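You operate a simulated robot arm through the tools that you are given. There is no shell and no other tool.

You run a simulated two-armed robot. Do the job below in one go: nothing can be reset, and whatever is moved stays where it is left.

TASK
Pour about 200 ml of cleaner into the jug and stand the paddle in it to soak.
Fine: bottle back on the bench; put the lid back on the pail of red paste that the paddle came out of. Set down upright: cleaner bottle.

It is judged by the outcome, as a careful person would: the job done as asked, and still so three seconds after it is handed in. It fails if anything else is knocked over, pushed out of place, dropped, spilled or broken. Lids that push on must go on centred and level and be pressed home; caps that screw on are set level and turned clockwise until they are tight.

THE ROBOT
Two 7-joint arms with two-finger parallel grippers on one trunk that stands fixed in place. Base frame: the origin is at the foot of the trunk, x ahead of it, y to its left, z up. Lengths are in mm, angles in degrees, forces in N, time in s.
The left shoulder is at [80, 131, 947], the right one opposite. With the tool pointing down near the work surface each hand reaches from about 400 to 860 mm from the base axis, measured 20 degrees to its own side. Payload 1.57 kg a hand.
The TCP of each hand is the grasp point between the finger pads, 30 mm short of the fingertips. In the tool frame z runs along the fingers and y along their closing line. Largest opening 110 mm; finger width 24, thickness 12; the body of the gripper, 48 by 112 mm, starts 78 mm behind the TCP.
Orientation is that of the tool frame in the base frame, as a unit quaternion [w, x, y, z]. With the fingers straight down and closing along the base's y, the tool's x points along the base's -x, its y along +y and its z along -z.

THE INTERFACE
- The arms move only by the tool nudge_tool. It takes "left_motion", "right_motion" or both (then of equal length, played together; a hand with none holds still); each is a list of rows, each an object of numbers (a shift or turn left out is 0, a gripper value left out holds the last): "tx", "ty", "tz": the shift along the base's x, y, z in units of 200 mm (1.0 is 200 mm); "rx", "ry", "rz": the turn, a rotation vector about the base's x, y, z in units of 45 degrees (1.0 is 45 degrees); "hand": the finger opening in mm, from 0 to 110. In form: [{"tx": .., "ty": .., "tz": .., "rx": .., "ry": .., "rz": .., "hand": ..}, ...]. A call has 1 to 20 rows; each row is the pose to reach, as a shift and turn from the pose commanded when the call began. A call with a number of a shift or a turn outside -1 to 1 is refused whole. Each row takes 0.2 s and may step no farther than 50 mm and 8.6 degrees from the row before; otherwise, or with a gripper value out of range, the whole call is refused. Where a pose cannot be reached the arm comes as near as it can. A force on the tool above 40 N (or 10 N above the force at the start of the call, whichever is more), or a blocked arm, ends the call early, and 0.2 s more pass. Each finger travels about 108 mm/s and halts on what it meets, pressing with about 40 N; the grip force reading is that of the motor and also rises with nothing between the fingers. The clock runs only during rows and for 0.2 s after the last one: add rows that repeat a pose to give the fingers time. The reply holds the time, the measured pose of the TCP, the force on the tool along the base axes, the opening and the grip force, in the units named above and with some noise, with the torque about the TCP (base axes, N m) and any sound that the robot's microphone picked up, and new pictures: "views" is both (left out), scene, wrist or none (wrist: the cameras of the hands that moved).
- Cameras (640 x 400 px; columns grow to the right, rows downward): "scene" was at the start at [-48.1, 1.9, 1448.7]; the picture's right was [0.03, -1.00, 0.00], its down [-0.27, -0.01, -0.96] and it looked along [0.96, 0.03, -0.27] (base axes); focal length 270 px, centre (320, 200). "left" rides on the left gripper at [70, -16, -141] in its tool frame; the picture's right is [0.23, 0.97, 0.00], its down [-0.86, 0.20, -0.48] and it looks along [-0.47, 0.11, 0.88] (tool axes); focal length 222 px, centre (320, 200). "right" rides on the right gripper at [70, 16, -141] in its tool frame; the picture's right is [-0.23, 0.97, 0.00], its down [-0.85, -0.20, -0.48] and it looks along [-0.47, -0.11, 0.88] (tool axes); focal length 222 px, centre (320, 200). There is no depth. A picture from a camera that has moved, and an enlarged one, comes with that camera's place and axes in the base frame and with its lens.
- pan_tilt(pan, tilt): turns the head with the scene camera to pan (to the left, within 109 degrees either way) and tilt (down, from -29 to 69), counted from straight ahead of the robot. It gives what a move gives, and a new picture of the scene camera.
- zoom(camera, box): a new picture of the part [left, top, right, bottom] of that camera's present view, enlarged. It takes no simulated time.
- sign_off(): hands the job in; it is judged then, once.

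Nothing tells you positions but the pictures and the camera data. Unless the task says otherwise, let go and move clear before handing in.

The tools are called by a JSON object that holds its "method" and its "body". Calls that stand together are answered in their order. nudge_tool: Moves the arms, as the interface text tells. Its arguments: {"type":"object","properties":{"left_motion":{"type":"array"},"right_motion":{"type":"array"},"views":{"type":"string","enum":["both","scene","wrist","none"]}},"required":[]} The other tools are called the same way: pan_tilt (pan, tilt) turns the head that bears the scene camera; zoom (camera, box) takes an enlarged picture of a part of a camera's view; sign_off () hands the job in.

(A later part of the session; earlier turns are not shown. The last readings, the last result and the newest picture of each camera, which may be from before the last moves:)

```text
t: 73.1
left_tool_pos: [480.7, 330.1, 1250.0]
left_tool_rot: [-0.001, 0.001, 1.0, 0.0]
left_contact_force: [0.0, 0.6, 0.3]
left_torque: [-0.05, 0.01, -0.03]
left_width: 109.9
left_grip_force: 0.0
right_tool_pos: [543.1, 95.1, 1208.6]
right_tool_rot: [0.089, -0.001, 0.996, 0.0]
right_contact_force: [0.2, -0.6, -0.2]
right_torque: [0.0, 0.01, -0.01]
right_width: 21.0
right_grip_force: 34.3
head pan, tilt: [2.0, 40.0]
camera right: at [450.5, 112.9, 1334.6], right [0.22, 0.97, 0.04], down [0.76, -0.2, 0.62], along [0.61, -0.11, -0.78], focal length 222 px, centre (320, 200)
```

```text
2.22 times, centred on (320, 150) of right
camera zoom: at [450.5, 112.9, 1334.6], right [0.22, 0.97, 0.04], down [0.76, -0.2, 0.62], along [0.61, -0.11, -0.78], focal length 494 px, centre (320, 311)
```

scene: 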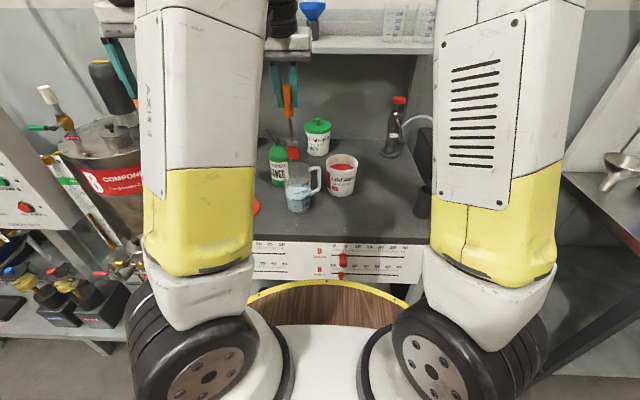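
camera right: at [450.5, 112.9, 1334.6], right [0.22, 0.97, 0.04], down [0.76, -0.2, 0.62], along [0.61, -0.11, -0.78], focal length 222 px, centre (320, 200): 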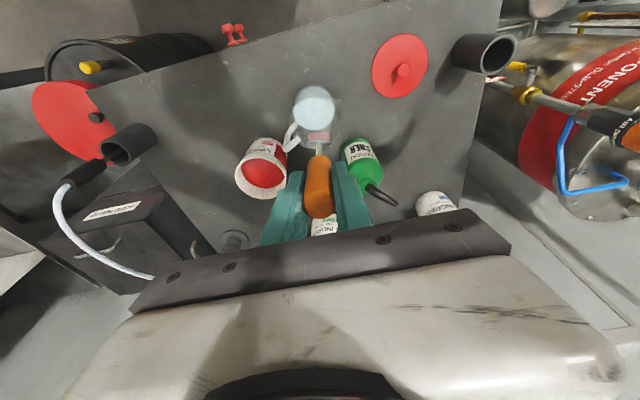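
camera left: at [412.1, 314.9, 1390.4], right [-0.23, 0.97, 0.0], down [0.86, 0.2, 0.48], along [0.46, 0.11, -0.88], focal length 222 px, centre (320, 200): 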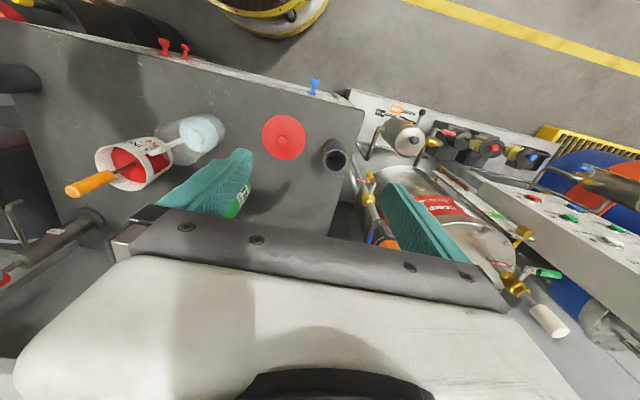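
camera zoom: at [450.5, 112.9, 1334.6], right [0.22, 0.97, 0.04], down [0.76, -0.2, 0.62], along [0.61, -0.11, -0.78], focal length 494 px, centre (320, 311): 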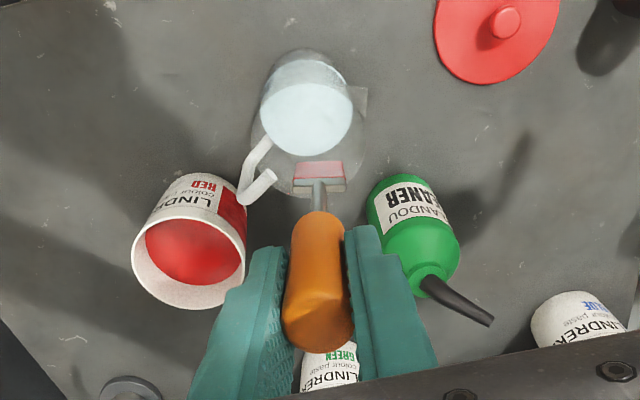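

The paddle is above the jug. I'll check its position over the mouth in detail before lowering.

{"method": "zoom", "body": {"camera": "right", "box": [280, 70, 360, 150]}}

{"method": "zoom", "body": {"camera": "scene", "box": [275, 130, 335, 220]}}

```text
5.00 times, centred on (320, 110) of right
camera zoom: at [450.5, 112.9, 1334.6], right [0.22, 0.97, 0.04], down [0.76, -0.2, 0.62], along [0.61, -0.11, -0.78], focal length 1111 px, centre (320, 650)
```

zoom: 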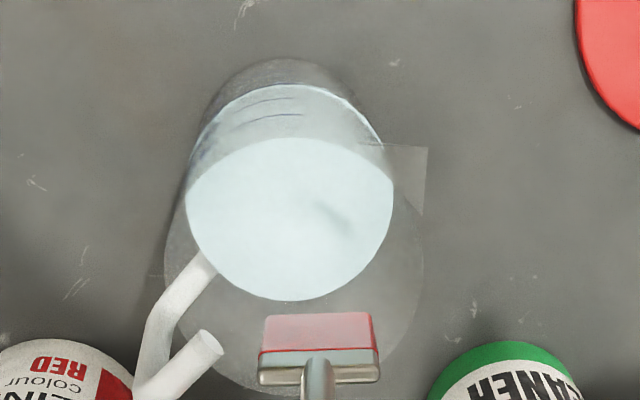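

```text
4.44 times, centred on (305, 175) of scene
camera zoom: at [-56.5, 1.6, 1410.0], right [0.03, -1.0, 0.0], down [-0.64, -0.02, -0.77], along [0.77, 0.03, -0.64], focal length 1198 px, centre (387, 311)
```

zoom: 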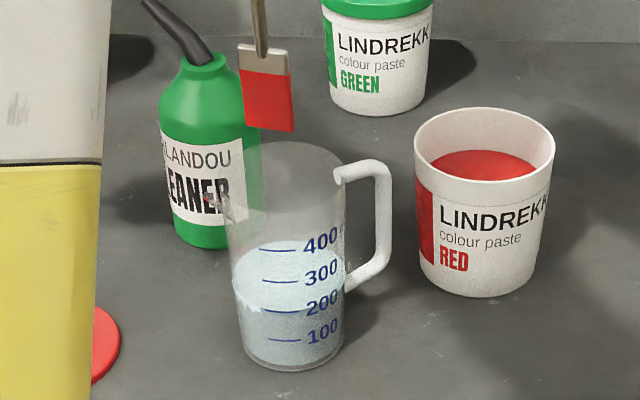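

The blade sits over the mouth within ~3 mm of the jug axis (jug ≈ (572, 93), rim Ø≈80). Lowering it in, slowing toward the bottom.

{"method": "nudge_tool", "body": {"right_motion": [{"ty": -0.01, "tz": -0.08}, {"ty": -0.01, "tz": -0.16}, {"ty": -0.01, "tz": -0.24}, {"ty": -0.01, "tz": -0.32}, {"ty": -0.01, "tz": -0.4}, {"ty": -0.01, "tz": -0.48}, {"ty": -0.01, "tz": -0.56}, {"ty": -0.01, "tz": -0.63}, {"ty": -0.01, "tz": -0.69}, {"ty": -0.01, "tz": -0.73}, {"ty": -0.01, "tz": -0.73}], "views": "both"}}

{"method": "zoom", "body": {"camera": "scene", "box": [265, 120, 345, 220]}}

{"method": "zoom", "body": {"camera": "right", "box": [240, 80, 400, 220]}}

```text
t: 75.5
left_tool_pos: [481.2, 331.4, 1249.2]
left_tool_rot: [-0.001, 0.0, 1.0, 0.0]
left_contact_force: [0.3, -0.2, -0.3]
left_torque: [-0.03, 0.0, 0.01]
left_width: 109.9
left_grip_force: 0.2
right_tool_pos: [542.4, 93.3, 1061.7]
right_tool_rot: [0.087, 0.0, 0.996, 0.001]
right_contact_force: [0.2, 0.2, -0.9]
right_torque: [-0.01, 0.04, 0.02]
right_width: 20.9
right_grip_force: 34.4
head pan, tilt: [2.0, 40.0]
camera right: at [450.8, 109.8, 1188.3], right [0.22, 0.97, 0.04], down [0.76, -0.2, 0.62], along [0.61, -0.11, -0.78], focal length 222 px, centre (320, 200)
```

scene: 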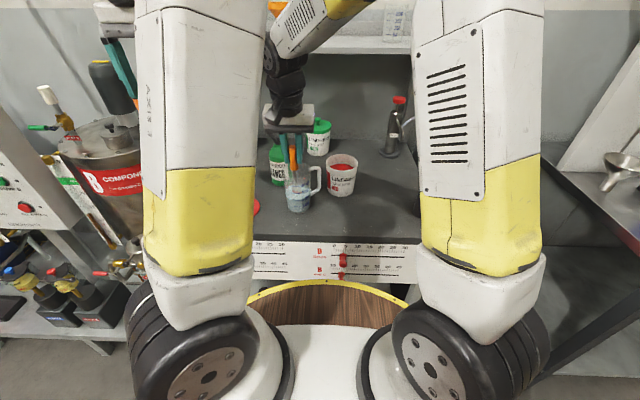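
right: 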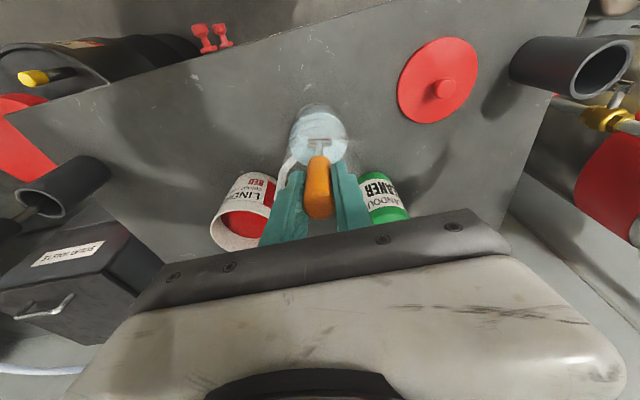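

```text
4.00 times, centred on (305, 170) of scene
camera zoom: at [-56.5, 1.6, 1410.0], right [0.03, -1.0, 0.0], down [-0.64, -0.02, -0.77], along [0.77, 0.03, -0.64], focal length 1078 px, centre (380, 320)
```

zoom: 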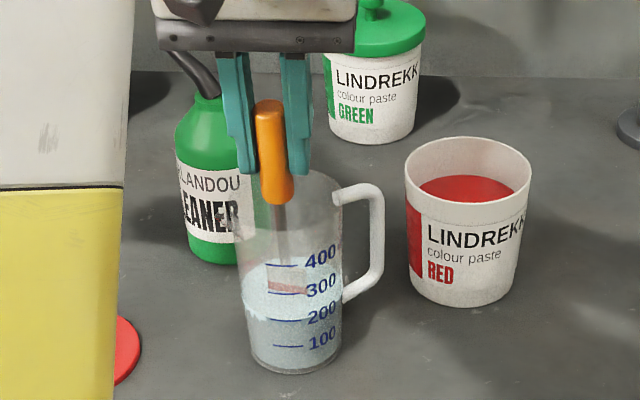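

```text
2.86 times, centred on (320, 150) of right
camera zoom: at [450.8, 109.8, 1188.3], right [0.22, 0.97, 0.04], down [0.76, -0.2, 0.62], along [0.61, -0.11, -0.78], focal length 635 px, centre (320, 343)
```

zoom: 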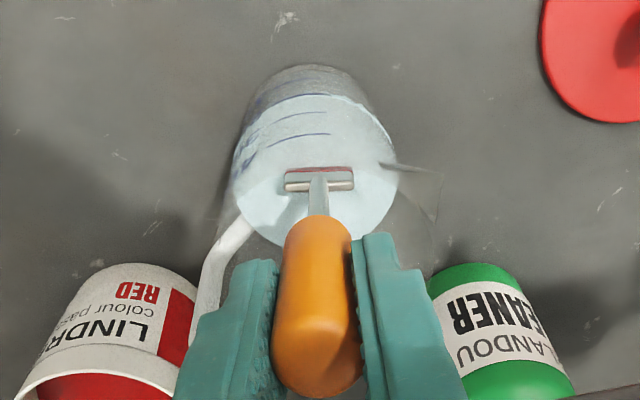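

The blade is in the liquid and centred. Continuing down gently to touch the jug floor.

{"method": "nudge_tool", "body": {"right_motion": [{"tz": -0.02}, {"tz": -0.04}, {"tz": -0.06}, {"tz": -0.06}], "views": "none"}}

{"method": "nudge_tool", "body": {"right_motion": [{"tz": -0.01}, {"tz": -0.02}, {"tz": -0.02}], "views": "none"}}

```text
t: 76.5
left_tool_pos: [483.1, 330.2, 1249.4]
left_tool_rot: [-0.001, 0.0, 1.0, 0.001]
left_contact_force: [0.0, -0.1, -0.1]
left_torque: [0.0, 0.0, -0.01]
left_width: 109.9
left_grip_force: 0.1
right_tool_pos: [542.5, 92.7, 1049.2]
right_tool_rot: [0.087, 0.001, 0.996, 0.0]
right_contact_force: [-0.7, 0.5, -0.6]
right_torque: [-0.01, 0.02, 0.0]
right_width: 20.6
right_grip_force: 34.2
head pan, tilt: [2.0, 40.0]
```

```text
t: 77.3
left_tool_pos: [482.2, 330.2, 1250.5]
left_tool_rot: [0.0, 0.0, 1.0, 0.0]
left_contact_force: [-0.4, -0.5, 0.1]
left_torque: [0.0, 0.01, -0.02]
left_width: 110.0
left_grip_force: 0.1
right_tool_pos: [543.6, 93.8, 1046.8]
right_tool_rot: [0.087, 0.0, 0.996, 0.0]
right_contact_force: [-0.4, 0.4, -0.4]
right_torque: [-0.04, -0.01, -0.03]
right_width: 20.6
right_grip_force: 33.9
head pan, tilt: [2.0, 40.0]
```

{"method": "nudge_tool", "body": {"right_motion": [{"tz": -0.01}, {"tz": -0.015}, {"tz": -0.015}], "views": "none"}}

{"method": "nudge_tool", "body": {"right_motion": [{"tz": -0.008}, {"tz": -0.008}], "views": "scene"}}

{"method": "zoom", "body": {"camera": "scene", "box": [265, 120, 345, 220]}}

```text
t: 78.1
left_tool_pos: [480.7, 330.3, 1249.5]
left_tool_rot: [-0.001, 0.0, 1.0, 0.001]
left_contact_force: [-0.4, 0.7, -0.6]
left_torque: [-0.02, 0.02, 0.01]
left_width: 110.1
left_grip_force: 0.1
right_tool_pos: [543.2, 93.4, 1044.3]
right_tool_rot: [0.09, -0.001, 0.996, 0.003]
right_contact_force: [-1.1, 0.5, 22.6]
right_torque: [-0.3, -0.33, 0.01]
right_width: 20.8
right_grip_force: 34.5
head pan, tilt: [2.0, 40.0]
```

```text
t: 78.7
left_tool_pos: [481.7, 331.0, 1247.8]
left_tool_rot: [-0.001, 0.0, 1.0, 0.002]
left_contact_force: [-0.3, 0.0, -0.7]
left_torque: [0.01, 0.0, 0.01]
left_width: 110.0
left_grip_force: 0.2
right_tool_pos: [542.4, 92.6, 1042.7]
right_tool_rot: [0.088, 0.0, 0.996, 0.001]
right_contact_force: [-1.6, 0.9, 23.1]
right_torque: [-0.25, -0.28, -0.04]
right_width: 20.6
right_grip_force: 34.1
head pan, tilt: [2.0, 40.0]
```

scene: 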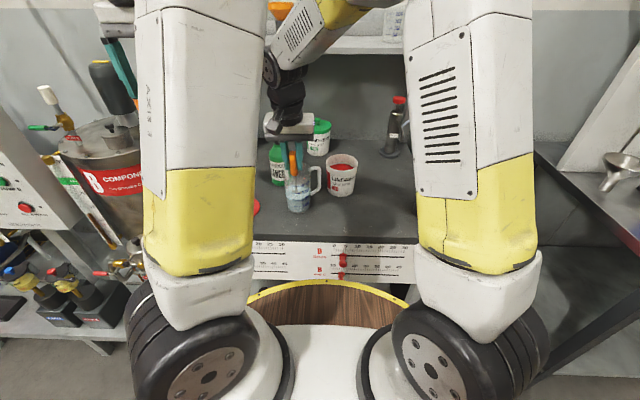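

```text
4.00 times, centred on (305, 170) of scene
camera zoom: at [-57.2, 1.6, 1409.9], right [0.03, -1.0, 0.0], down [-0.64, -0.02, -0.77], along [0.77, 0.03, -0.64], focal length 1078 px, centre (380, 320)
```

zoom: 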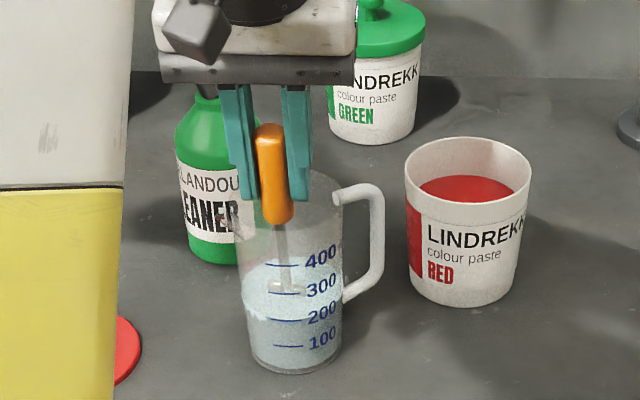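

The blade is on the jug floor. I'll ease off the pressure by ~1 mm and open the fingers so the paddle leans onto the rim.

{"method": "nudge_tool", "body": {"right_motion": [{"tz": 0.008}, {"tz": 0.01}, {"tz": 0.01, "hand": 26}, {"tz": 0.01, "hand": 35}, {"tz": 0.01, "hand": 50}, {"tz": 0.01, "hand": 60}, {"tz": 0.01, "hand": 60}], "views": "both"}}

{"method": "zoom", "body": {"camera": "scene", "box": [265, 120, 345, 220]}}

{"method": "zoom", "body": {"camera": "right", "box": [240, 80, 400, 240]}}

```text
t: 80.3
left_tool_pos: [481.8, 330.5, 1250.8]
left_tool_rot: [-0.001, 0.0, 1.0, 0.0]
left_contact_force: [-0.2, -0.1, 0.7]
left_torque: [0.0, 0.02, 0.03]
left_width: 110.2
left_grip_force: 0.1
right_tool_pos: [543.6, 92.6, 1043.5]
right_tool_rot: [0.086, 0.001, 0.996, 0.0]
right_contact_force: [0.4, -0.5, -0.3]
right_torque: [0.01, 0.0, -0.01]
right_width: 59.7
right_grip_force: 0.0
head pan, tilt: [2.0, 40.0]
camera right: at [450.5, 110.2, 1169.7], right [0.22, 0.97, 0.04], down [0.76, -0.2, 0.62], along [0.61, -0.11, -0.78], focal length 222 px, centre (320, 200)
```

scene: 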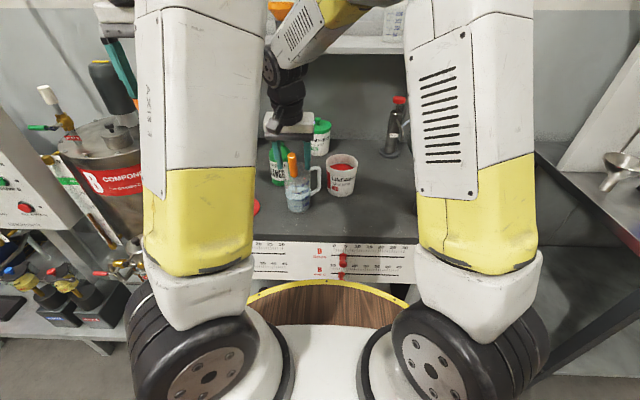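
right: 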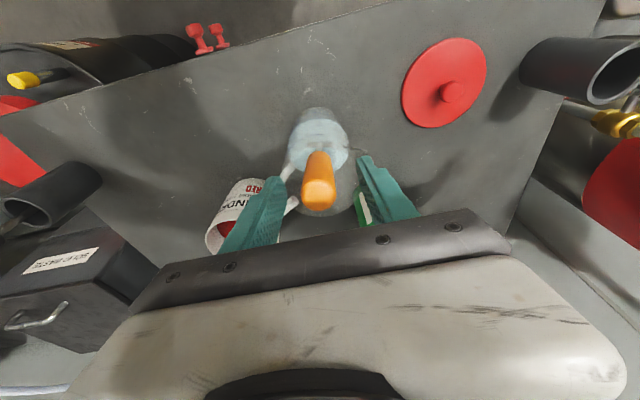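

```text
4.00 times, centred on (305, 170) of scene
camera zoom: at [-56.5, 1.6, 1410.0], right [0.03, -1.0, 0.0], down [-0.64, -0.02, -0.77], along [0.77, 0.03, -0.64], focal length 1078 px, centre (380, 320)
```

zoom: 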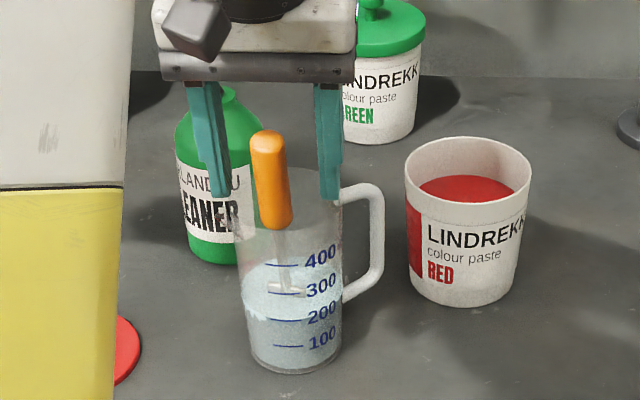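

```text
2.50 times, centred on (320, 160) of right
camera zoom: at [450.5, 110.2, 1169.7], right [0.22, 0.97, 0.04], down [0.76, -0.2, 0.62], along [0.61, -0.11, -0.78], focal length 555 px, centre (320, 300)
```

zoom: 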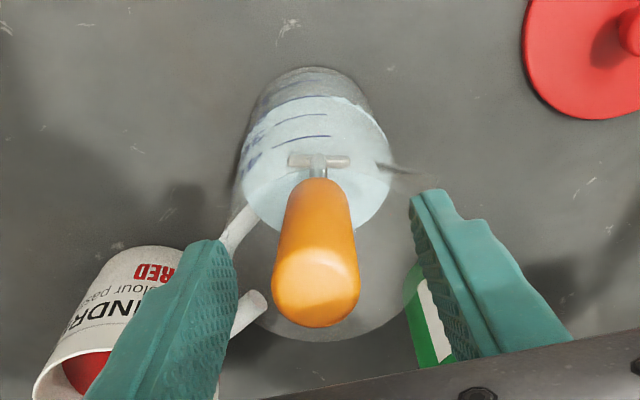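

The paddle leans steadily on the rim and the jug hasn't moved. Withdrawing the right hand straight up and then clear to the right.

{"method": "nudge_tool", "body": {"right_motion": [{"tz": 0.1}, {"tz": 0.25}, {"tz": 0.45}, {"tz": 0.65}, {"tz": 0.85}, {"tz": 1.0}, {"tz": 1.0, "ty": -0.2, "ry": 0.074}, {"tz": 1.0, "ty": -0.4, "ry": 0.148}, {"tz": 1.0, "ty": -0.6, "ry": 0.222}, {"tz": 1.0, "ty": -0.8, "ry": 0.222}, {"tz": 1.0, "ty": -1.0, "ry": 0.222}], "views": "none"}}

{"method": "nudge_tool", "body": {"right_motion": [{"tx": -0.1, "ty": -0.2, "tz": 0.1}, {"tx": -0.2, "ty": -0.4, "tz": 0.2}, {"tx": -0.3, "ty": -0.6, "tz": 0.3}, {"tx": -0.4, "ty": -0.75, "tz": 0.4}, {"tx": -0.5, "ty": -0.85, "tz": 0.5}, {"tx": -0.55, "ty": -0.85, "tz": 0.6}, {"tx": -0.55, "ty": -0.85, "tz": 0.6}], "views": "scene"}}

{"method": "zoom", "body": {"camera": "scene", "box": [240, 120, 380, 220]}}

{"method": "zoom", "body": {"camera": "left", "box": [60, 80, 360, 240]}}

```text
t: 82.7
left_tool_pos: [481.2, 330.1, 1249.3]
left_tool_rot: [-0.002, -0.001, 1.0, 0.0]
left_contact_force: [0.2, 0.4, -0.5]
left_torque: [-0.03, 0.03, 0.02]
left_width: 110.1
left_grip_force: 0.0
right_tool_pos: [541.1, -107.4, 1245.1]
right_tool_rot: [0.0, 0.0, 1.0, 0.0]
right_contact_force: [-0.7, 0.6, 0.9]
right_torque: [-0.03, 0.0, -0.04]
right_width: 59.9
right_grip_force: 0.0
head pan, tilt: [2.0, 40.0]
```

```text
t: 84.3
left_tool_pos: [481.4, 330.3, 1249.7]
left_tool_rot: [-0.001, 0.0, 1.0, 0.001]
left_contact_force: [0.3, -0.3, -0.1]
left_torque: [-0.02, 0.0, 0.0]
left_width: 109.8
left_grip_force: 0.1
right_tool_pos: [432.7, -277.5, 1362.4]
right_tool_rot: [0.001, 0.0, 1.0, 0.0]
right_contact_force: [0.2, 0.7, -0.3]
right_torque: [0.01, 0.01, 0.0]
right_width: 59.9
right_grip_force: 0.0
head pan, tilt: [2.0, 40.0]
```

scene: 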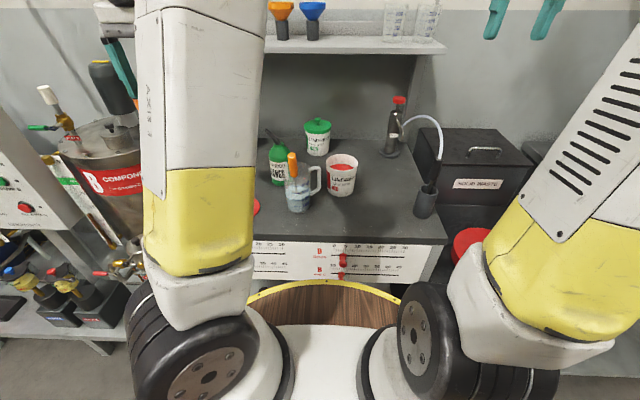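

```text
4.00 times, centred on (310, 170) of scene
camera zoom: at [-56.6, 1.5, 1410.0], right [0.03, -1.0, 0.0], down [-0.64, -0.02, -0.77], along [0.77, 0.03, -0.64], focal length 1078 px, centre (360, 320)
```

zoom: 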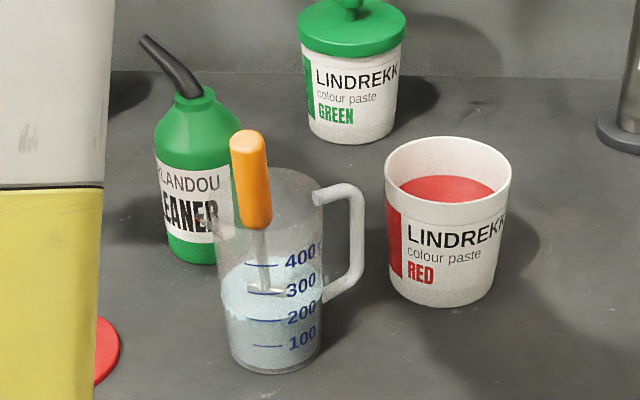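

```text
2.13 times, centred on (210, 160) of left
camera zoom: at [412.1, 314.6, 1390.2], right [-0.23, 0.97, 0.0], down [0.86, 0.2, 0.48], along [0.46, 0.11, -0.88], focal length 474 px, centre (555, 285)
```

zoom: 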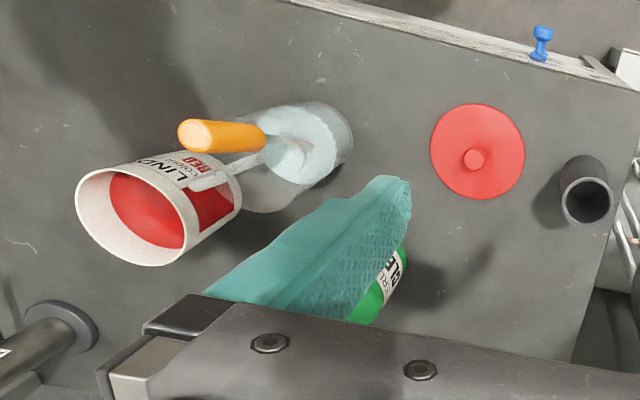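

The paddle is soaking and the level reads ~200. Now the lid, near (551, 260). I'll bring the left hand above it, pointing down, and check alignment.

{"method": "nudge_tool", "body": {"left_motion": [{"tx": 0.044, "ty": -0.044, "tz": -0.094, "hand": 60}, {"tx": 0.087, "ty": -0.088, "tz": -0.1875}, {"tx": 0.13, "ty": -0.132, "tz": -0.281}, {"tx": 0.174, "ty": -0.177, "tz": -0.375}, {"tx": 0.218, "ty": -0.221, "tz": -0.469}, {"tx": 0.261, "ty": -0.265, "tz": -0.5625}, {"tx": 0.305, "ty": -0.309, "tz": -0.656}, {"tx": 0.348, "ty": -0.353, "tz": -0.75}, {"tx": 0.348, "ty": -0.353, "tz": -0.75}], "views": "both"}}

{"method": "zoom", "body": {"camera": "left", "box": [220, 60, 420, 220]}}

```text
t: 86.3
left_tool_pos: [523.0, 279.4, 1159.1]
left_tool_rot: [-0.002, 0.0, 1.0, 0.002]
left_contact_force: [-0.3, 0.9, 0.1]
left_torque: [0.02, 0.03, -0.02]
left_width: 59.9
left_grip_force: 0.0
left hand out of reach, approached as far as the arm can: row 4, 5, 6, 7, 8, 9
right_tool_pos: [432.9, -276.4, 1362.1]
right_tool_rot: [0.001, 0.0, 1.0, 0.0]
right_contact_force: [1.3, -0.2, -0.2]
right_torque: [-0.01, -0.03, -0.04]
right_width: 60.2
right_grip_force: 0.2
head pan, tilt: [2.0, 40.0]
camera left: at [453.9, 262.3, 1299.2], right [-0.23, 0.97, 0.0], down [0.86, 0.2, 0.48], along [0.47, 0.11, -0.88], focal length 222 px, centre (320, 200)
```

scene: 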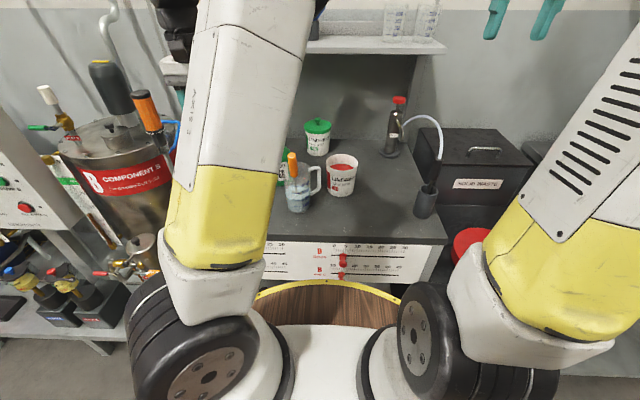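
left: 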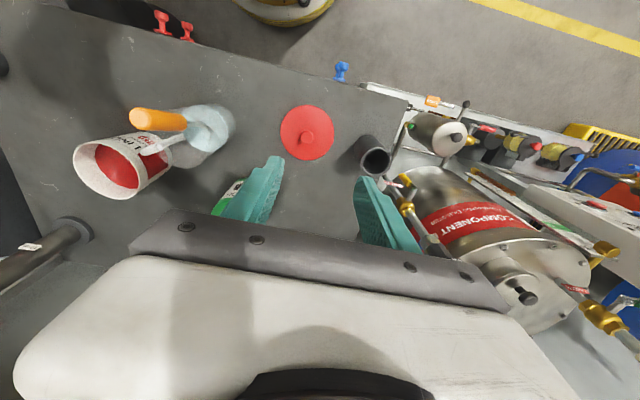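

```text
2.50 times, centred on (320, 140) of left
camera zoom: at [453.9, 262.3, 1299.2], right [-0.23, 0.97, 0.0], down [0.86, 0.2, 0.48], along [0.47, 0.11, -0.88], focal length 555 px, centre (320, 350)
```

zoom: 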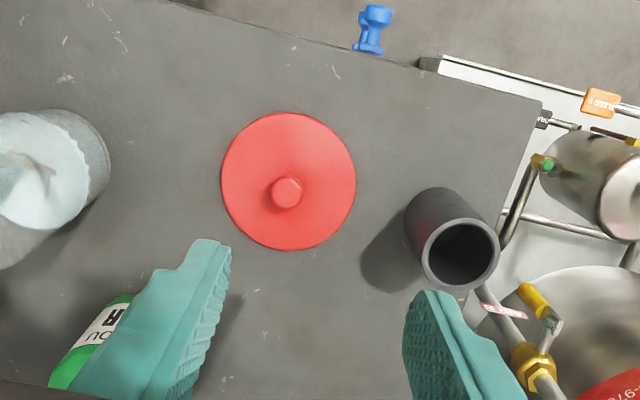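

The left arm is stuck in an awkward elbow-in posture and can't descend there. I'll take it back up near its starting pose and look at how the elbow sits.

{"method": "nudge_tool", "body": {"left_motion": [{"tx": -0.05, "ty": 0.02, "tz": 0.1}, {"tx": -0.1, "ty": 0.04, "tz": 0.2}, {"tx": -0.16, "ty": 0.06, "tz": 0.32}, {"tx": -0.22, "ty": 0.08, "tz": 0.44}, {"tx": -0.28, "ty": 0.1, "tz": 0.56}, {"tx": -0.34, "ty": 0.11, "tz": 0.68}, {"tx": -0.4, "ty": 0.12, "tz": 0.78}, {"tx": -0.44, "ty": 0.12, "tz": 0.83}, {"tx": -0.44, "ty": 0.12, "tz": 0.83}], "views": "scene"}}

{"method": "pan_tilt", "body": {"pan": 25, "tilt": 10}}

```text
t: 88.3
left_tool_pos: [435.3, 300.9, 1324.5]
left_tool_rot: [-0.001, 0.0, 1.0, 0.001]
left_contact_force: [0.0, 0.1, 0.3]
left_torque: [0.0, -0.02, -0.01]
left_width: 60.1
left_grip_force: 0.0
right_tool_pos: [432.7, -275.5, 1362.0]
right_tool_rot: [0.001, -0.001, 1.0, 0.0]
right_contact_force: [0.1, -1.7, -0.6]
right_torque: [0.02, -0.02, -0.02]
right_width: 59.7
right_grip_force: 0.2
head pan, tilt: [2.0, 40.0]
```

scene: 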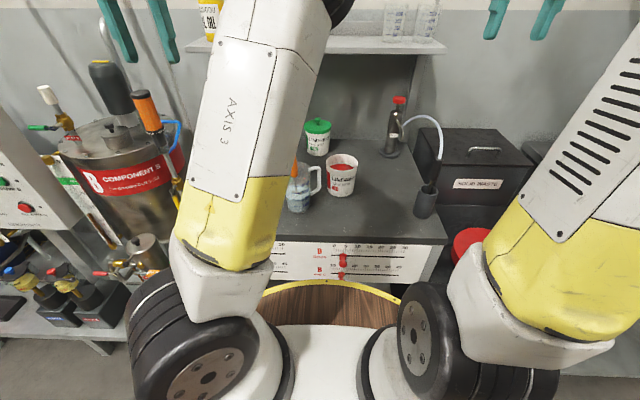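

```text
t: 89.2
left_tool_pos: [437.3, 302.7, 1325.0]
left_tool_rot: [-0.001, -0.001, 1.0, 0.001]
left_contact_force: [-0.4, 0.0, 0.3]
left_torque: [-0.03, 0.04, -0.05]
left_width: 60.1
left_grip_force: 0.0
right_tool_pos: [433.1, -277.0, 1363.3]
right_tool_rot: [0.0, 0.0, 1.0, 0.0]
right_contact_force: [0.4, 0.4, -0.1]
right_torque: [-0.02, 0.02, -0.02]
right_width: 60.2
right_grip_force: 0.0
head pan, tilt: [25.0, 10.0]
```

scene: 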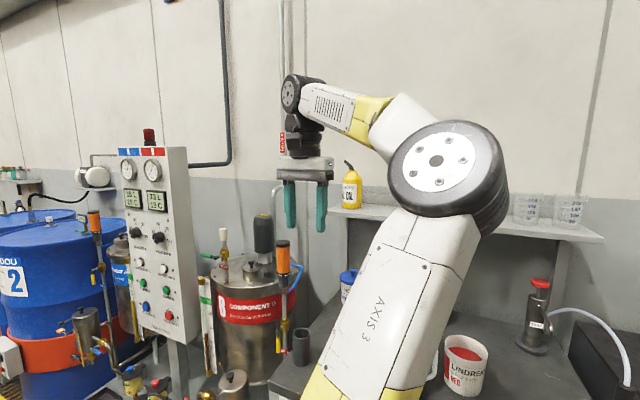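

The left elbow has flipped inward compared with the start. I'll retrace the earlier known-good pitch path to coax it back to its elbow-out posture.

{"method": "nudge_tool", "body": {"left_motion": [{"tx": 0.05, "ty": -0.05, "tz": -0.12, "ry": -0.143}, {"tx": 0.1, "ty": -0.1, "tz": -0.25, "ry": -0.286}, {"tx": 0.15, "ty": -0.15, "tz": -0.37, "ry": -0.429}, {"tx": 0.2, "ty": -0.2, "tz": -0.5, "ry": -0.571}, {"tx": 0.25, "ty": -0.25, "tz": -0.62, "ry": -0.714}, {"tx": 0.3, "ty": -0.3, "tz": -0.75, "ry": -0.857}, {"tx": 0.32, "ty": -0.36, "tz": -0.87, "ry": -1.0}, {"tx": 0.32, "ty": -0.36, "tz": -0.87, "ry": -1.0}], "views": "scene"}}

```text
t: 91.0
left_tool_pos: [501.4, 231.7, 1150.0]
left_tool_rot: [0.382, 0.0, 0.924, -0.001]
left_contact_force: [-0.5, -0.3, 0.7]
left_torque: [-0.04, 0.0, -0.03]
left_width: 60.1
left_grip_force: 0.2
right_tool_pos: [433.8, -275.0, 1362.2]
right_tool_rot: [0.0, 0.0, 1.0, 0.0]
right_contact_force: [0.3, 0.1, 0.2]
right_torque: [0.0, 0.01, -0.03]
right_width: 59.9
right_grip_force: 0.0
head pan, tilt: [25.0, 10.0]
```

scene: 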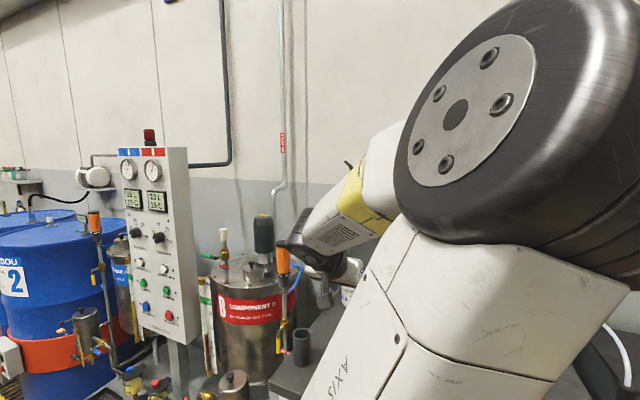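

The elbow stays inward and comes close to the head, so that's not the way. I'll go back and instead wind the wrist's yaw in the negative direction, which should push the elbow outward once the wrist reaches its limit.

{"method": "nudge_tool", "body": {"left_motion": [{"tx": -0.04, "ty": 0.05, "tz": 0.12, "ry": 0.143}, {"tx": -0.08, "ty": 0.1, "tz": 0.25, "ry": 0.286}, {"tx": -0.12, "ty": 0.15, "tz": 0.37, "ry": 0.429}, {"tx": -0.16, "ty": 0.2, "tz": 0.5, "ry": 0.571}, {"tx": -0.2, "ty": 0.25, "tz": 0.62, "ry": 0.714}, {"tx": -0.24, "ty": 0.3, "tz": 0.75, "ry": 0.857}, {"tx": -0.27, "ty": 0.36, "tz": 0.87, "ry": 1.0}, {"tx": -0.27, "ty": 0.36, "tz": 0.87, "ry": 1.0}], "views": "none"}}

{"method": "nudge_tool", "body": {"left_motion": [{"rz": -0.167}, {"rz": -0.333}, {"rz": -0.5}, {"rz": -0.667}, {"rz": -0.833}, {"rz": -1.0}], "views": "scene"}}

{"method": "nudge_tool", "body": {"left_motion": [{"rz": -0.167}, {"rz": -0.333}, {"rz": -0.5}, {"rz": -0.667}, {"rz": -0.833}, {"rz": -1.0}], "views": "scene"}}

```text
t: 92.8
left_tool_pos: [448.9, 302.7, 1326.6]
left_tool_rot: [-0.001, -0.001, 1.0, 0.0]
left_contact_force: [0.3, -0.2, 0.2]
left_torque: [0.02, 0.0, 0.02]
left_width: 60.0
left_grip_force: 0.1
right_tool_pos: [431.5, -274.9, 1362.1]
right_tool_rot: [0.001, 0.0, 1.0, 0.0]
right_contact_force: [0.9, 0.4, 0.2]
right_torque: [0.03, -0.03, -0.02]
right_width: 59.9
right_grip_force: 0.0
head pan, tilt: [25.0, 10.0]
```

```text
t: 94.2
left_tool_pos: [448.0, 300.9, 1325.2]
left_tool_rot: [0.0, 0.383, 0.924, 0.001]
left_contact_force: [0.3, -0.3, 0.4]
left_torque: [0.01, 0.01, 0.03]
left_width: 59.9
left_grip_force: 0.0
right_tool_pos: [431.5, -276.1, 1362.5]
right_tool_rot: [0.001, 0.0, 1.0, 0.0]
right_contact_force: [-0.4, 0.8, 0.1]
right_torque: [-0.02, -0.01, -0.02]
right_width: 60.0
right_grip_force: 0.0
head pan, tilt: [25.0, 10.0]
```

scene: 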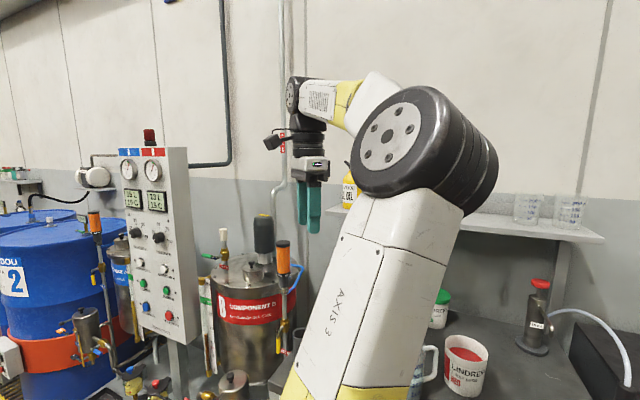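

```text
t: 95.6
left_tool_pos: [446.8, 302.1, 1324.4]
left_tool_rot: [-0.002, 0.708, 0.707, 0.001]
left_contact_force: [-0.4, -0.4, 0.0]
left_torque: [0.01, 0.01, 0.04]
left_width: 60.0
left_grip_force: 0.0
right_tool_pos: [432.6, -276.8, 1362.7]
right_tool_rot: [0.001, -0.001, 1.0, 0.0]
right_contact_force: [-0.2, -0.4, 0.7]
right_torque: [-0.03, -0.01, -0.02]
right_width: 59.9
right_grip_force: 0.0
head pan, tilt: [25.0, 10.0]
```

scene: 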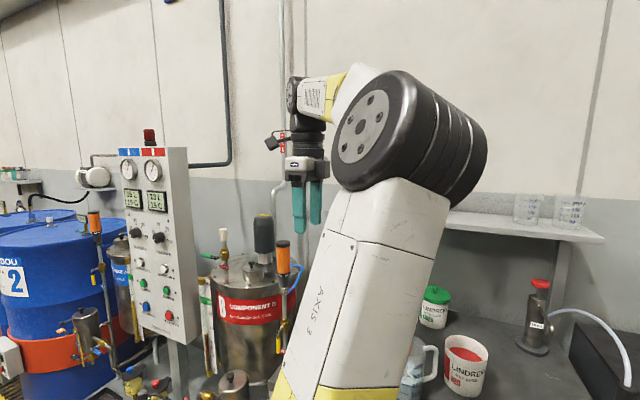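

The elbow is swinging outward with negative yaw. Continuing.

{"method": "nudge_tool", "body": {"left_motion": [{"rz": -0.167}, {"rz": -0.333}, {"rz": -0.5}, {"rz": -0.667}, {"rz": -0.833}, {"rz": -1.0}], "views": "scene"}}

{"method": "nudge_tool", "body": {"left_motion": [{"rz": -0.167}, {"rz": -0.333}, {"rz": -0.5}, {"rz": -0.667}, {"rz": -0.833}, {"rz": -1.0}], "views": "scene"}}

```text
t: 97.0
left_tool_pos: [446.3, 301.3, 1325.4]
left_tool_rot: [0.0, 0.924, 0.382, 0.0]
left_contact_force: [0.1, -0.4, -0.6]
left_torque: [0.02, -0.04, -0.02]
left_width: 59.8
left_grip_force: 0.0
right_tool_pos: [432.2, -276.4, 1362.1]
right_tool_rot: [0.001, -0.001, 1.0, 0.0]
right_contact_force: [0.4, -0.2, -0.5]
right_torque: [0.03, -0.04, 0.04]
right_width: 59.8
right_grip_force: 0.0
head pan, tilt: [25.0, 10.0]
```

scene: 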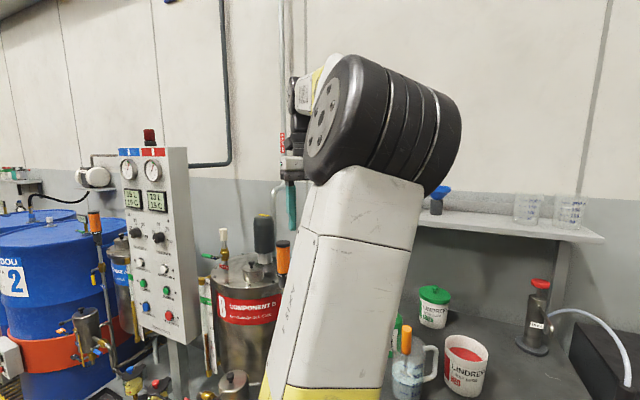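

```text
t: 98.4
left_tool_pos: [446.4, 301.2, 1326.0]
left_tool_rot: [0.001, 1.0, -0.001, 0.001]
left_contact_force: [-0.5, 0.0, -0.7]
left_torque: [0.01, -0.02, 0.01]
left_width: 60.0
left_grip_force: 0.0
right_tool_pos: [432.3, -275.5, 1362.2]
right_tool_rot: [0.0, 0.0, 1.0, 0.0]
right_contact_force: [-0.5, 0.5, 0.1]
right_torque: [-0.03, -0.02, 0.0]
right_width: 59.8
right_grip_force: 0.1
head pan, tilt: [25.0, 10.0]
```

scene: 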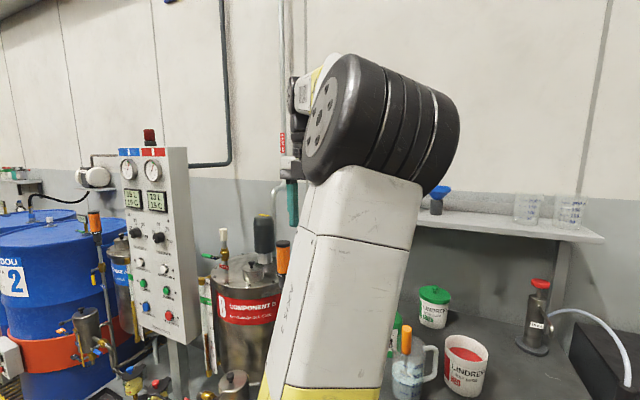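

With the tool yawed 180° (fingers still closing along y, which suits the knob equally), the elbow is now mid/outward. I'll try approaching above the lid in this posture.

{"method": "nudge_tool", "body": {"left_motion": [{"tx": 0.065, "ty": -0.026, "tz": -0.125}, {"tx": 0.13, "ty": -0.051, "tz": -0.25}, {"tx": 0.196, "ty": -0.077, "tz": -0.375}, {"tx": 0.26, "ty": -0.1025, "tz": -0.5}, {"tx": 0.327, "ty": -0.128, "tz": -0.625}, {"tx": 0.392, "ty": -0.154, "tz": -0.75}, {"tx": 0.458, "ty": -0.179, "tz": -0.875}, {"tx": 0.523, "ty": -0.205, "tz": -1.0}, {"tx": 0.523, "ty": -0.205, "tz": -1.0}], "views": "none"}}

{"method": "pan_tilt", "body": {"pan": 10, "tilt": 35}}

```text
t: 100.4
left_tool_pos: [535.8, 264.9, 1162.4]
left_tool_rot: [0.0, 1.0, 0.0, 0.003]
left_contact_force: [-0.9, 0.6, -1.0]
left_torque: [0.0, -0.03, -0.03]
left_width: 60.1
left_grip_force: 0.0
left hand out of reach, approached as far as the arm can: row 7, 8, 9
right_tool_pos: [433.0, -276.3, 1362.3]
right_tool_rot: [0.001, 0.0, 1.0, 0.0]
right_contact_force: [-0.6, 0.1, 0.3]
right_torque: [0.02, 0.02, 0.02]
right_width: 60.2
right_grip_force: 0.0
head pan, tilt: [25.0, 10.0]
```

```text
t: 101.3
left_tool_pos: [535.5, 264.0, 1162.1]
left_tool_rot: [-0.001, 1.0, -0.001, 0.004]
left_contact_force: [-0.2, -0.7, -0.3]
left_torque: [0.02, 0.0, -0.01]
left_width: 60.2
left_grip_force: 0.0
right_tool_pos: [431.9, -276.2, 1361.7]
right_tool_rot: [0.001, 0.0, 1.0, -0.001]
right_contact_force: [0.8, -0.3, 0.1]
right_torque: [0.01, -0.02, -0.02]
right_width: 60.1
right_grip_force: 0.1
head pan, tilt: [10.0, 35.0]
```

scene: 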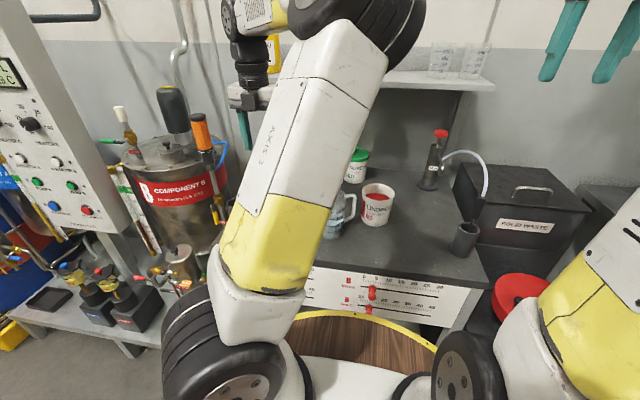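

Still stuck at about z≈1160 in this elbow-in posture. I'll go back up and continue winding the yaw negative to push the elbow properly outward.

{"method": "nudge_tool", "body": {"left_motion": [{"tx": -0.06, "ty": 0.04, "tz": 0.12}, {"tx": -0.12, "ty": 0.08, "tz": 0.24}, {"tx": -0.18, "ty": 0.12, "tz": 0.36}, {"tx": -0.24, "ty": 0.16, "tz": 0.48}, {"tx": -0.3, "ty": 0.2, "tz": 0.6}, {"tx": -0.36, "ty": 0.24, "tz": 0.7}, {"tx": -0.42, "ty": 0.28, "tz": 0.8}, {"tx": -0.48, "ty": 0.32, "tz": 0.8}], "views": "none"}}

{"method": "nudge_tool", "body": {"left_motion": [{"rz": -0.167}, {"rz": -0.333}, {"rz": -0.5}, {"rz": -0.667}, {"rz": -0.833}, {"rz": -1.0}], "views": "scene"}}

{"method": "nudge_tool", "body": {"left_motion": [{"rz": -0.167}, {"rz": -0.333}, {"rz": -0.5}, {"rz": -0.667}, {"rz": -0.833}, {"rz": -1.0}], "views": "scene"}}

```text
t: 103.1
left_tool_pos: [438.6, 328.7, 1322.4]
left_tool_rot: [0.001, 1.0, 0.0, 0.002]
left_contact_force: [0.1, 0.4, 0.9]
left_torque: [0.01, 0.04, 0.02]
left_width: 59.9
left_grip_force: 0.0
right_tool_pos: [432.7, -276.6, 1363.3]
right_tool_rot: [0.001, 0.0, 1.0, 0.0]
right_contact_force: [0.7, 0.6, -0.3]
right_torque: [-0.02, 0.04, -0.01]
right_width: 59.9
right_grip_force: 0.0
head pan, tilt: [10.0, 35.0]
```

```text
t: 104.5
left_tool_pos: [441.0, 328.5, 1322.1]
left_tool_rot: [0.001, 0.924, -0.383, 0.001]
left_contact_force: [0.9, -0.8, 0.7]
left_torque: [0.0, -0.01, 0.0]
left_width: 60.1
left_grip_force: 0.0
right_tool_pos: [431.9, -277.8, 1362.7]
right_tool_rot: [0.0, 0.0, 1.0, 0.0]
right_contact_force: [0.0, -0.6, -0.5]
right_torque: [0.0, -0.04, -0.02]
right_width: 60.0
right_grip_force: 0.0
head pan, tilt: [10.0, 35.0]
```

scene: 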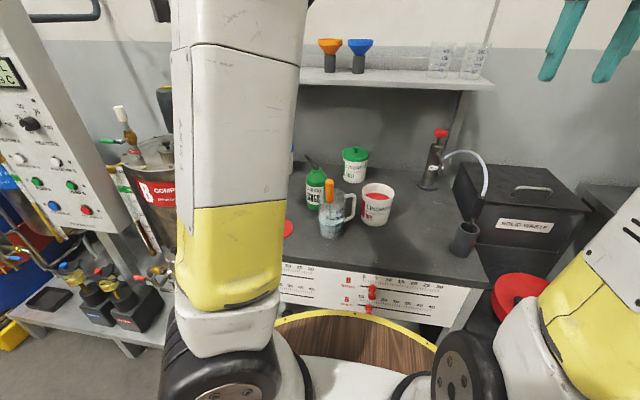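

```text
t: 105.9
left_tool_pos: [440.1, 328.3, 1322.9]
left_tool_rot: [-0.001, -0.707, 0.708, 0.0]
left_contact_force: [0.6, 0.2, -1.3]
left_torque: [0.0, 0.07, -0.03]
left_width: 59.9
left_grip_force: 0.1
right_tool_pos: [433.3, -277.4, 1362.3]
right_tool_rot: [0.001, 0.001, 1.0, 0.0]
right_contact_force: [-0.3, 0.1, 0.6]
right_torque: [0.02, -0.01, 0.03]
right_width: 60.0
right_grip_force: 0.1
head pan, tilt: [10.0, 35.0]
```

scene: 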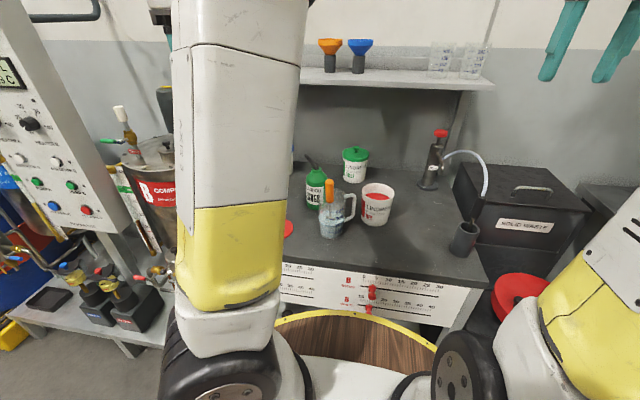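

The upper arm is now vertical rather than leaning inward. Two more steps of negative yaw would complete a full turn back to the normal orientation; trying.

{"method": "nudge_tool", "body": {"left_motion": [{"rz": -0.167}, {"rz": -0.333}, {"rz": -0.5}, {"rz": -0.667}, {"rz": -0.833}, {"rz": -1.0}], "views": "scene"}}

{"method": "nudge_tool", "body": {"left_motion": [{"rz": -0.167}, {"rz": -0.333}, {"rz": -0.5}, {"rz": -0.667}, {"rz": -0.833}, {"rz": -1.0}], "views": "scene"}}

```text
t: 107.3
left_tool_pos: [461.5, 309.4, 1325.8]
left_tool_rot: [0.0, -0.387, 0.922, -0.003]
left_contact_force: [0.1, 0.5, 0.3]
left_torque: [-0.01, -0.02, 0.0]
left_width: 60.3
left_grip_force: 0.0
left hand out of reach, approached as far as the arm can: row 6
right_tool_pos: [432.6, -275.3, 1362.7]
right_tool_rot: [0.001, -0.001, 1.0, 0.0]
right_contact_force: [0.0, 0.4, 0.5]
right_torque: [-0.03, 0.0, -0.02]
right_width: 59.8
right_grip_force: 0.0
head pan, tilt: [10.0, 35.0]
```

scene: 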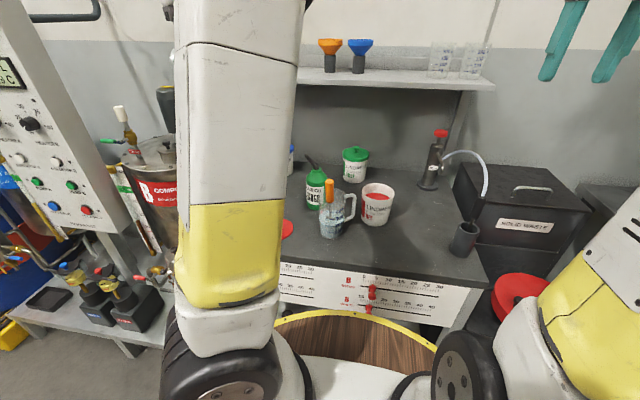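

```text
t: 108.7
left_tool_pos: [505.1, 37.8, 1402.0]
left_tool_rot: [0.005, -0.02, 1.0, -0.017]
left_contact_force: [-0.2, 0.4, -0.5]
left_torque: [-0.03, 0.04, 0.02]
left_width: 59.8
left_grip_force: 0.0
left hand out of reach, approached as far as the arm can: row 1, 2, 3, 4, 5, 6
right_tool_pos: [432.6, -275.8, 1362.9]
right_tool_rot: [0.002, 0.001, 1.0, 0.0]
right_contact_force: [0.3, 0.3, -0.4]
right_torque: [-0.01, 0.02, -0.01]
right_width: 60.0
right_grip_force: 0.1
head pan, tilt: [10.0, 35.0]
```

scene: 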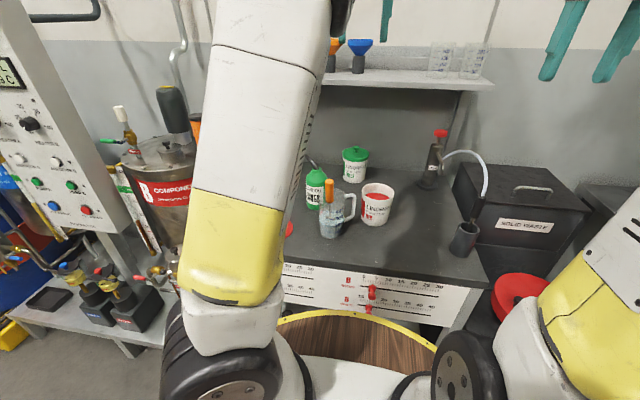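

That forced the arm around: the hand is now at (505, 38, 1402), pointing down at normal yaw, with the joint posture nearer the original. I'll move it back left carefully and check the posture.

{"method": "nudge_tool", "body": {"left_motion": [{"tx": -0.03, "ty": 0.12, "tz": -0.04}, {"tx": -0.07, "ty": 0.25, "tz": -0.08}, {"tx": -0.1, "ty": 0.37, "tz": -0.12}, {"tx": -0.13, "ty": 0.5, "tz": -0.16}, {"tx": -0.17, "ty": 0.62, "tz": -0.2}, {"tx": -0.2, "ty": 0.75, "tz": -0.24}, {"tx": -0.23, "ty": 0.87, "tz": -0.28}, {"tx": -0.27, "ty": 1.0, "tz": -0.32}, {"tx": -0.27, "ty": 1.0, "tz": -0.32}], "views": "scene"}}

```text
t: 110.7
left_tool_pos: [505.0, 39.0, 1401.9]
left_tool_rot: [0.004, -0.022, 1.0, -0.016]
left_contact_force: [-0.2, -0.2, 1.1]
left_torque: [-0.02, 0.03, 0.01]
left_width: 60.0
left_grip_force: 0.0
left hand out of reach, approached as far as the arm can: row 1, 2, 3, 4, 5, 6, 7, 8, 9
right_tool_pos: [432.5, -276.6, 1362.6]
right_tool_rot: [0.001, 0.0, 1.0, 0.0]
right_contact_force: [0.4, -0.8, -0.4]
right_torque: [0.01, -0.01, 0.0]
right_width: 59.9
right_grip_force: 0.0
head pan, tilt: [10.0, 35.0]
```

scene: 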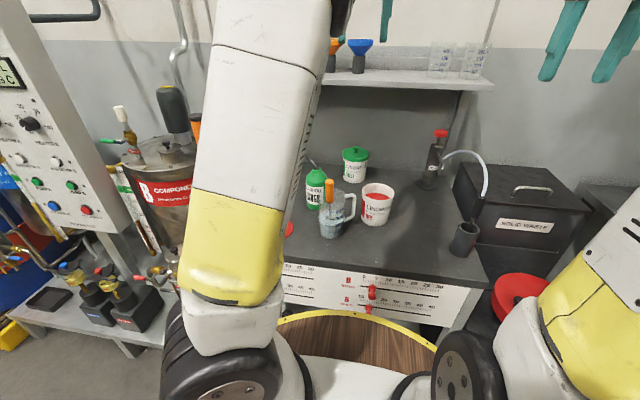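

The wrist is at its limit in this wind. I'll unwind to yaw +90 (fingers closing along x, equally fine for the knob), where the upper arm was nicely vertical, and try descending from there.

{"method": "nudge_tool", "body": {"left_motion": [{"rz": 0.167}, {"rz": 0.333}, {"rz": 0.5}, {"rz": 0.667}, {"rz": 0.833}, {"rz": 1.0}], "views": "none"}}

{"method": "nudge_tool", "body": {"left_motion": [{"rz": 0.167}, {"rz": 0.333}, {"rz": 0.5}, {"rz": 0.667}, {"rz": 0.833}, {"rz": 1.0}], "views": "scene"}}

```text
t: 112.1
left_tool_pos: [508.2, 33.4, 1401.0]
left_tool_rot: [0.01, -0.404, 0.915, -0.014]
left_contact_force: [-0.1, 0.1, -0.3]
left_torque: [-0.02, -0.01, -0.04]
left_width: 60.3
left_grip_force: 0.2
right_tool_pos: [432.5, -277.4, 1362.8]
right_tool_rot: [0.0, 0.0, 1.0, 0.0]
right_contact_force: [-0.7, -1.6, -0.7]
right_torque: [-0.01, 0.02, -0.04]
right_width: 59.8
right_grip_force: 0.1
head pan, tilt: [10.0, 35.0]
```

```text
t: 113.5
left_tool_pos: [509.0, 31.6, 1401.5]
left_tool_rot: [-0.015, 0.723, -0.691, 0.009]
left_contact_force: [0.4, -0.1, 0.3]
left_torque: [-0.01, -0.01, 0.01]
left_width: 59.9
left_grip_force: 0.1
right_tool_pos: [432.2, -276.6, 1363.0]
right_tool_rot: [0.002, -0.001, 1.0, 0.0]
right_contact_force: [-0.6, -0.5, 0.1]
right_torque: [-0.02, -0.02, 0.03]
right_width: 60.0
right_grip_force: 0.1
head pan, tilt: [10.0, 35.0]
```

scene: 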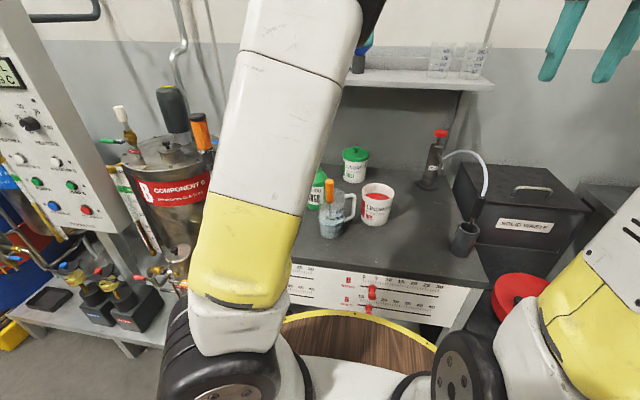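

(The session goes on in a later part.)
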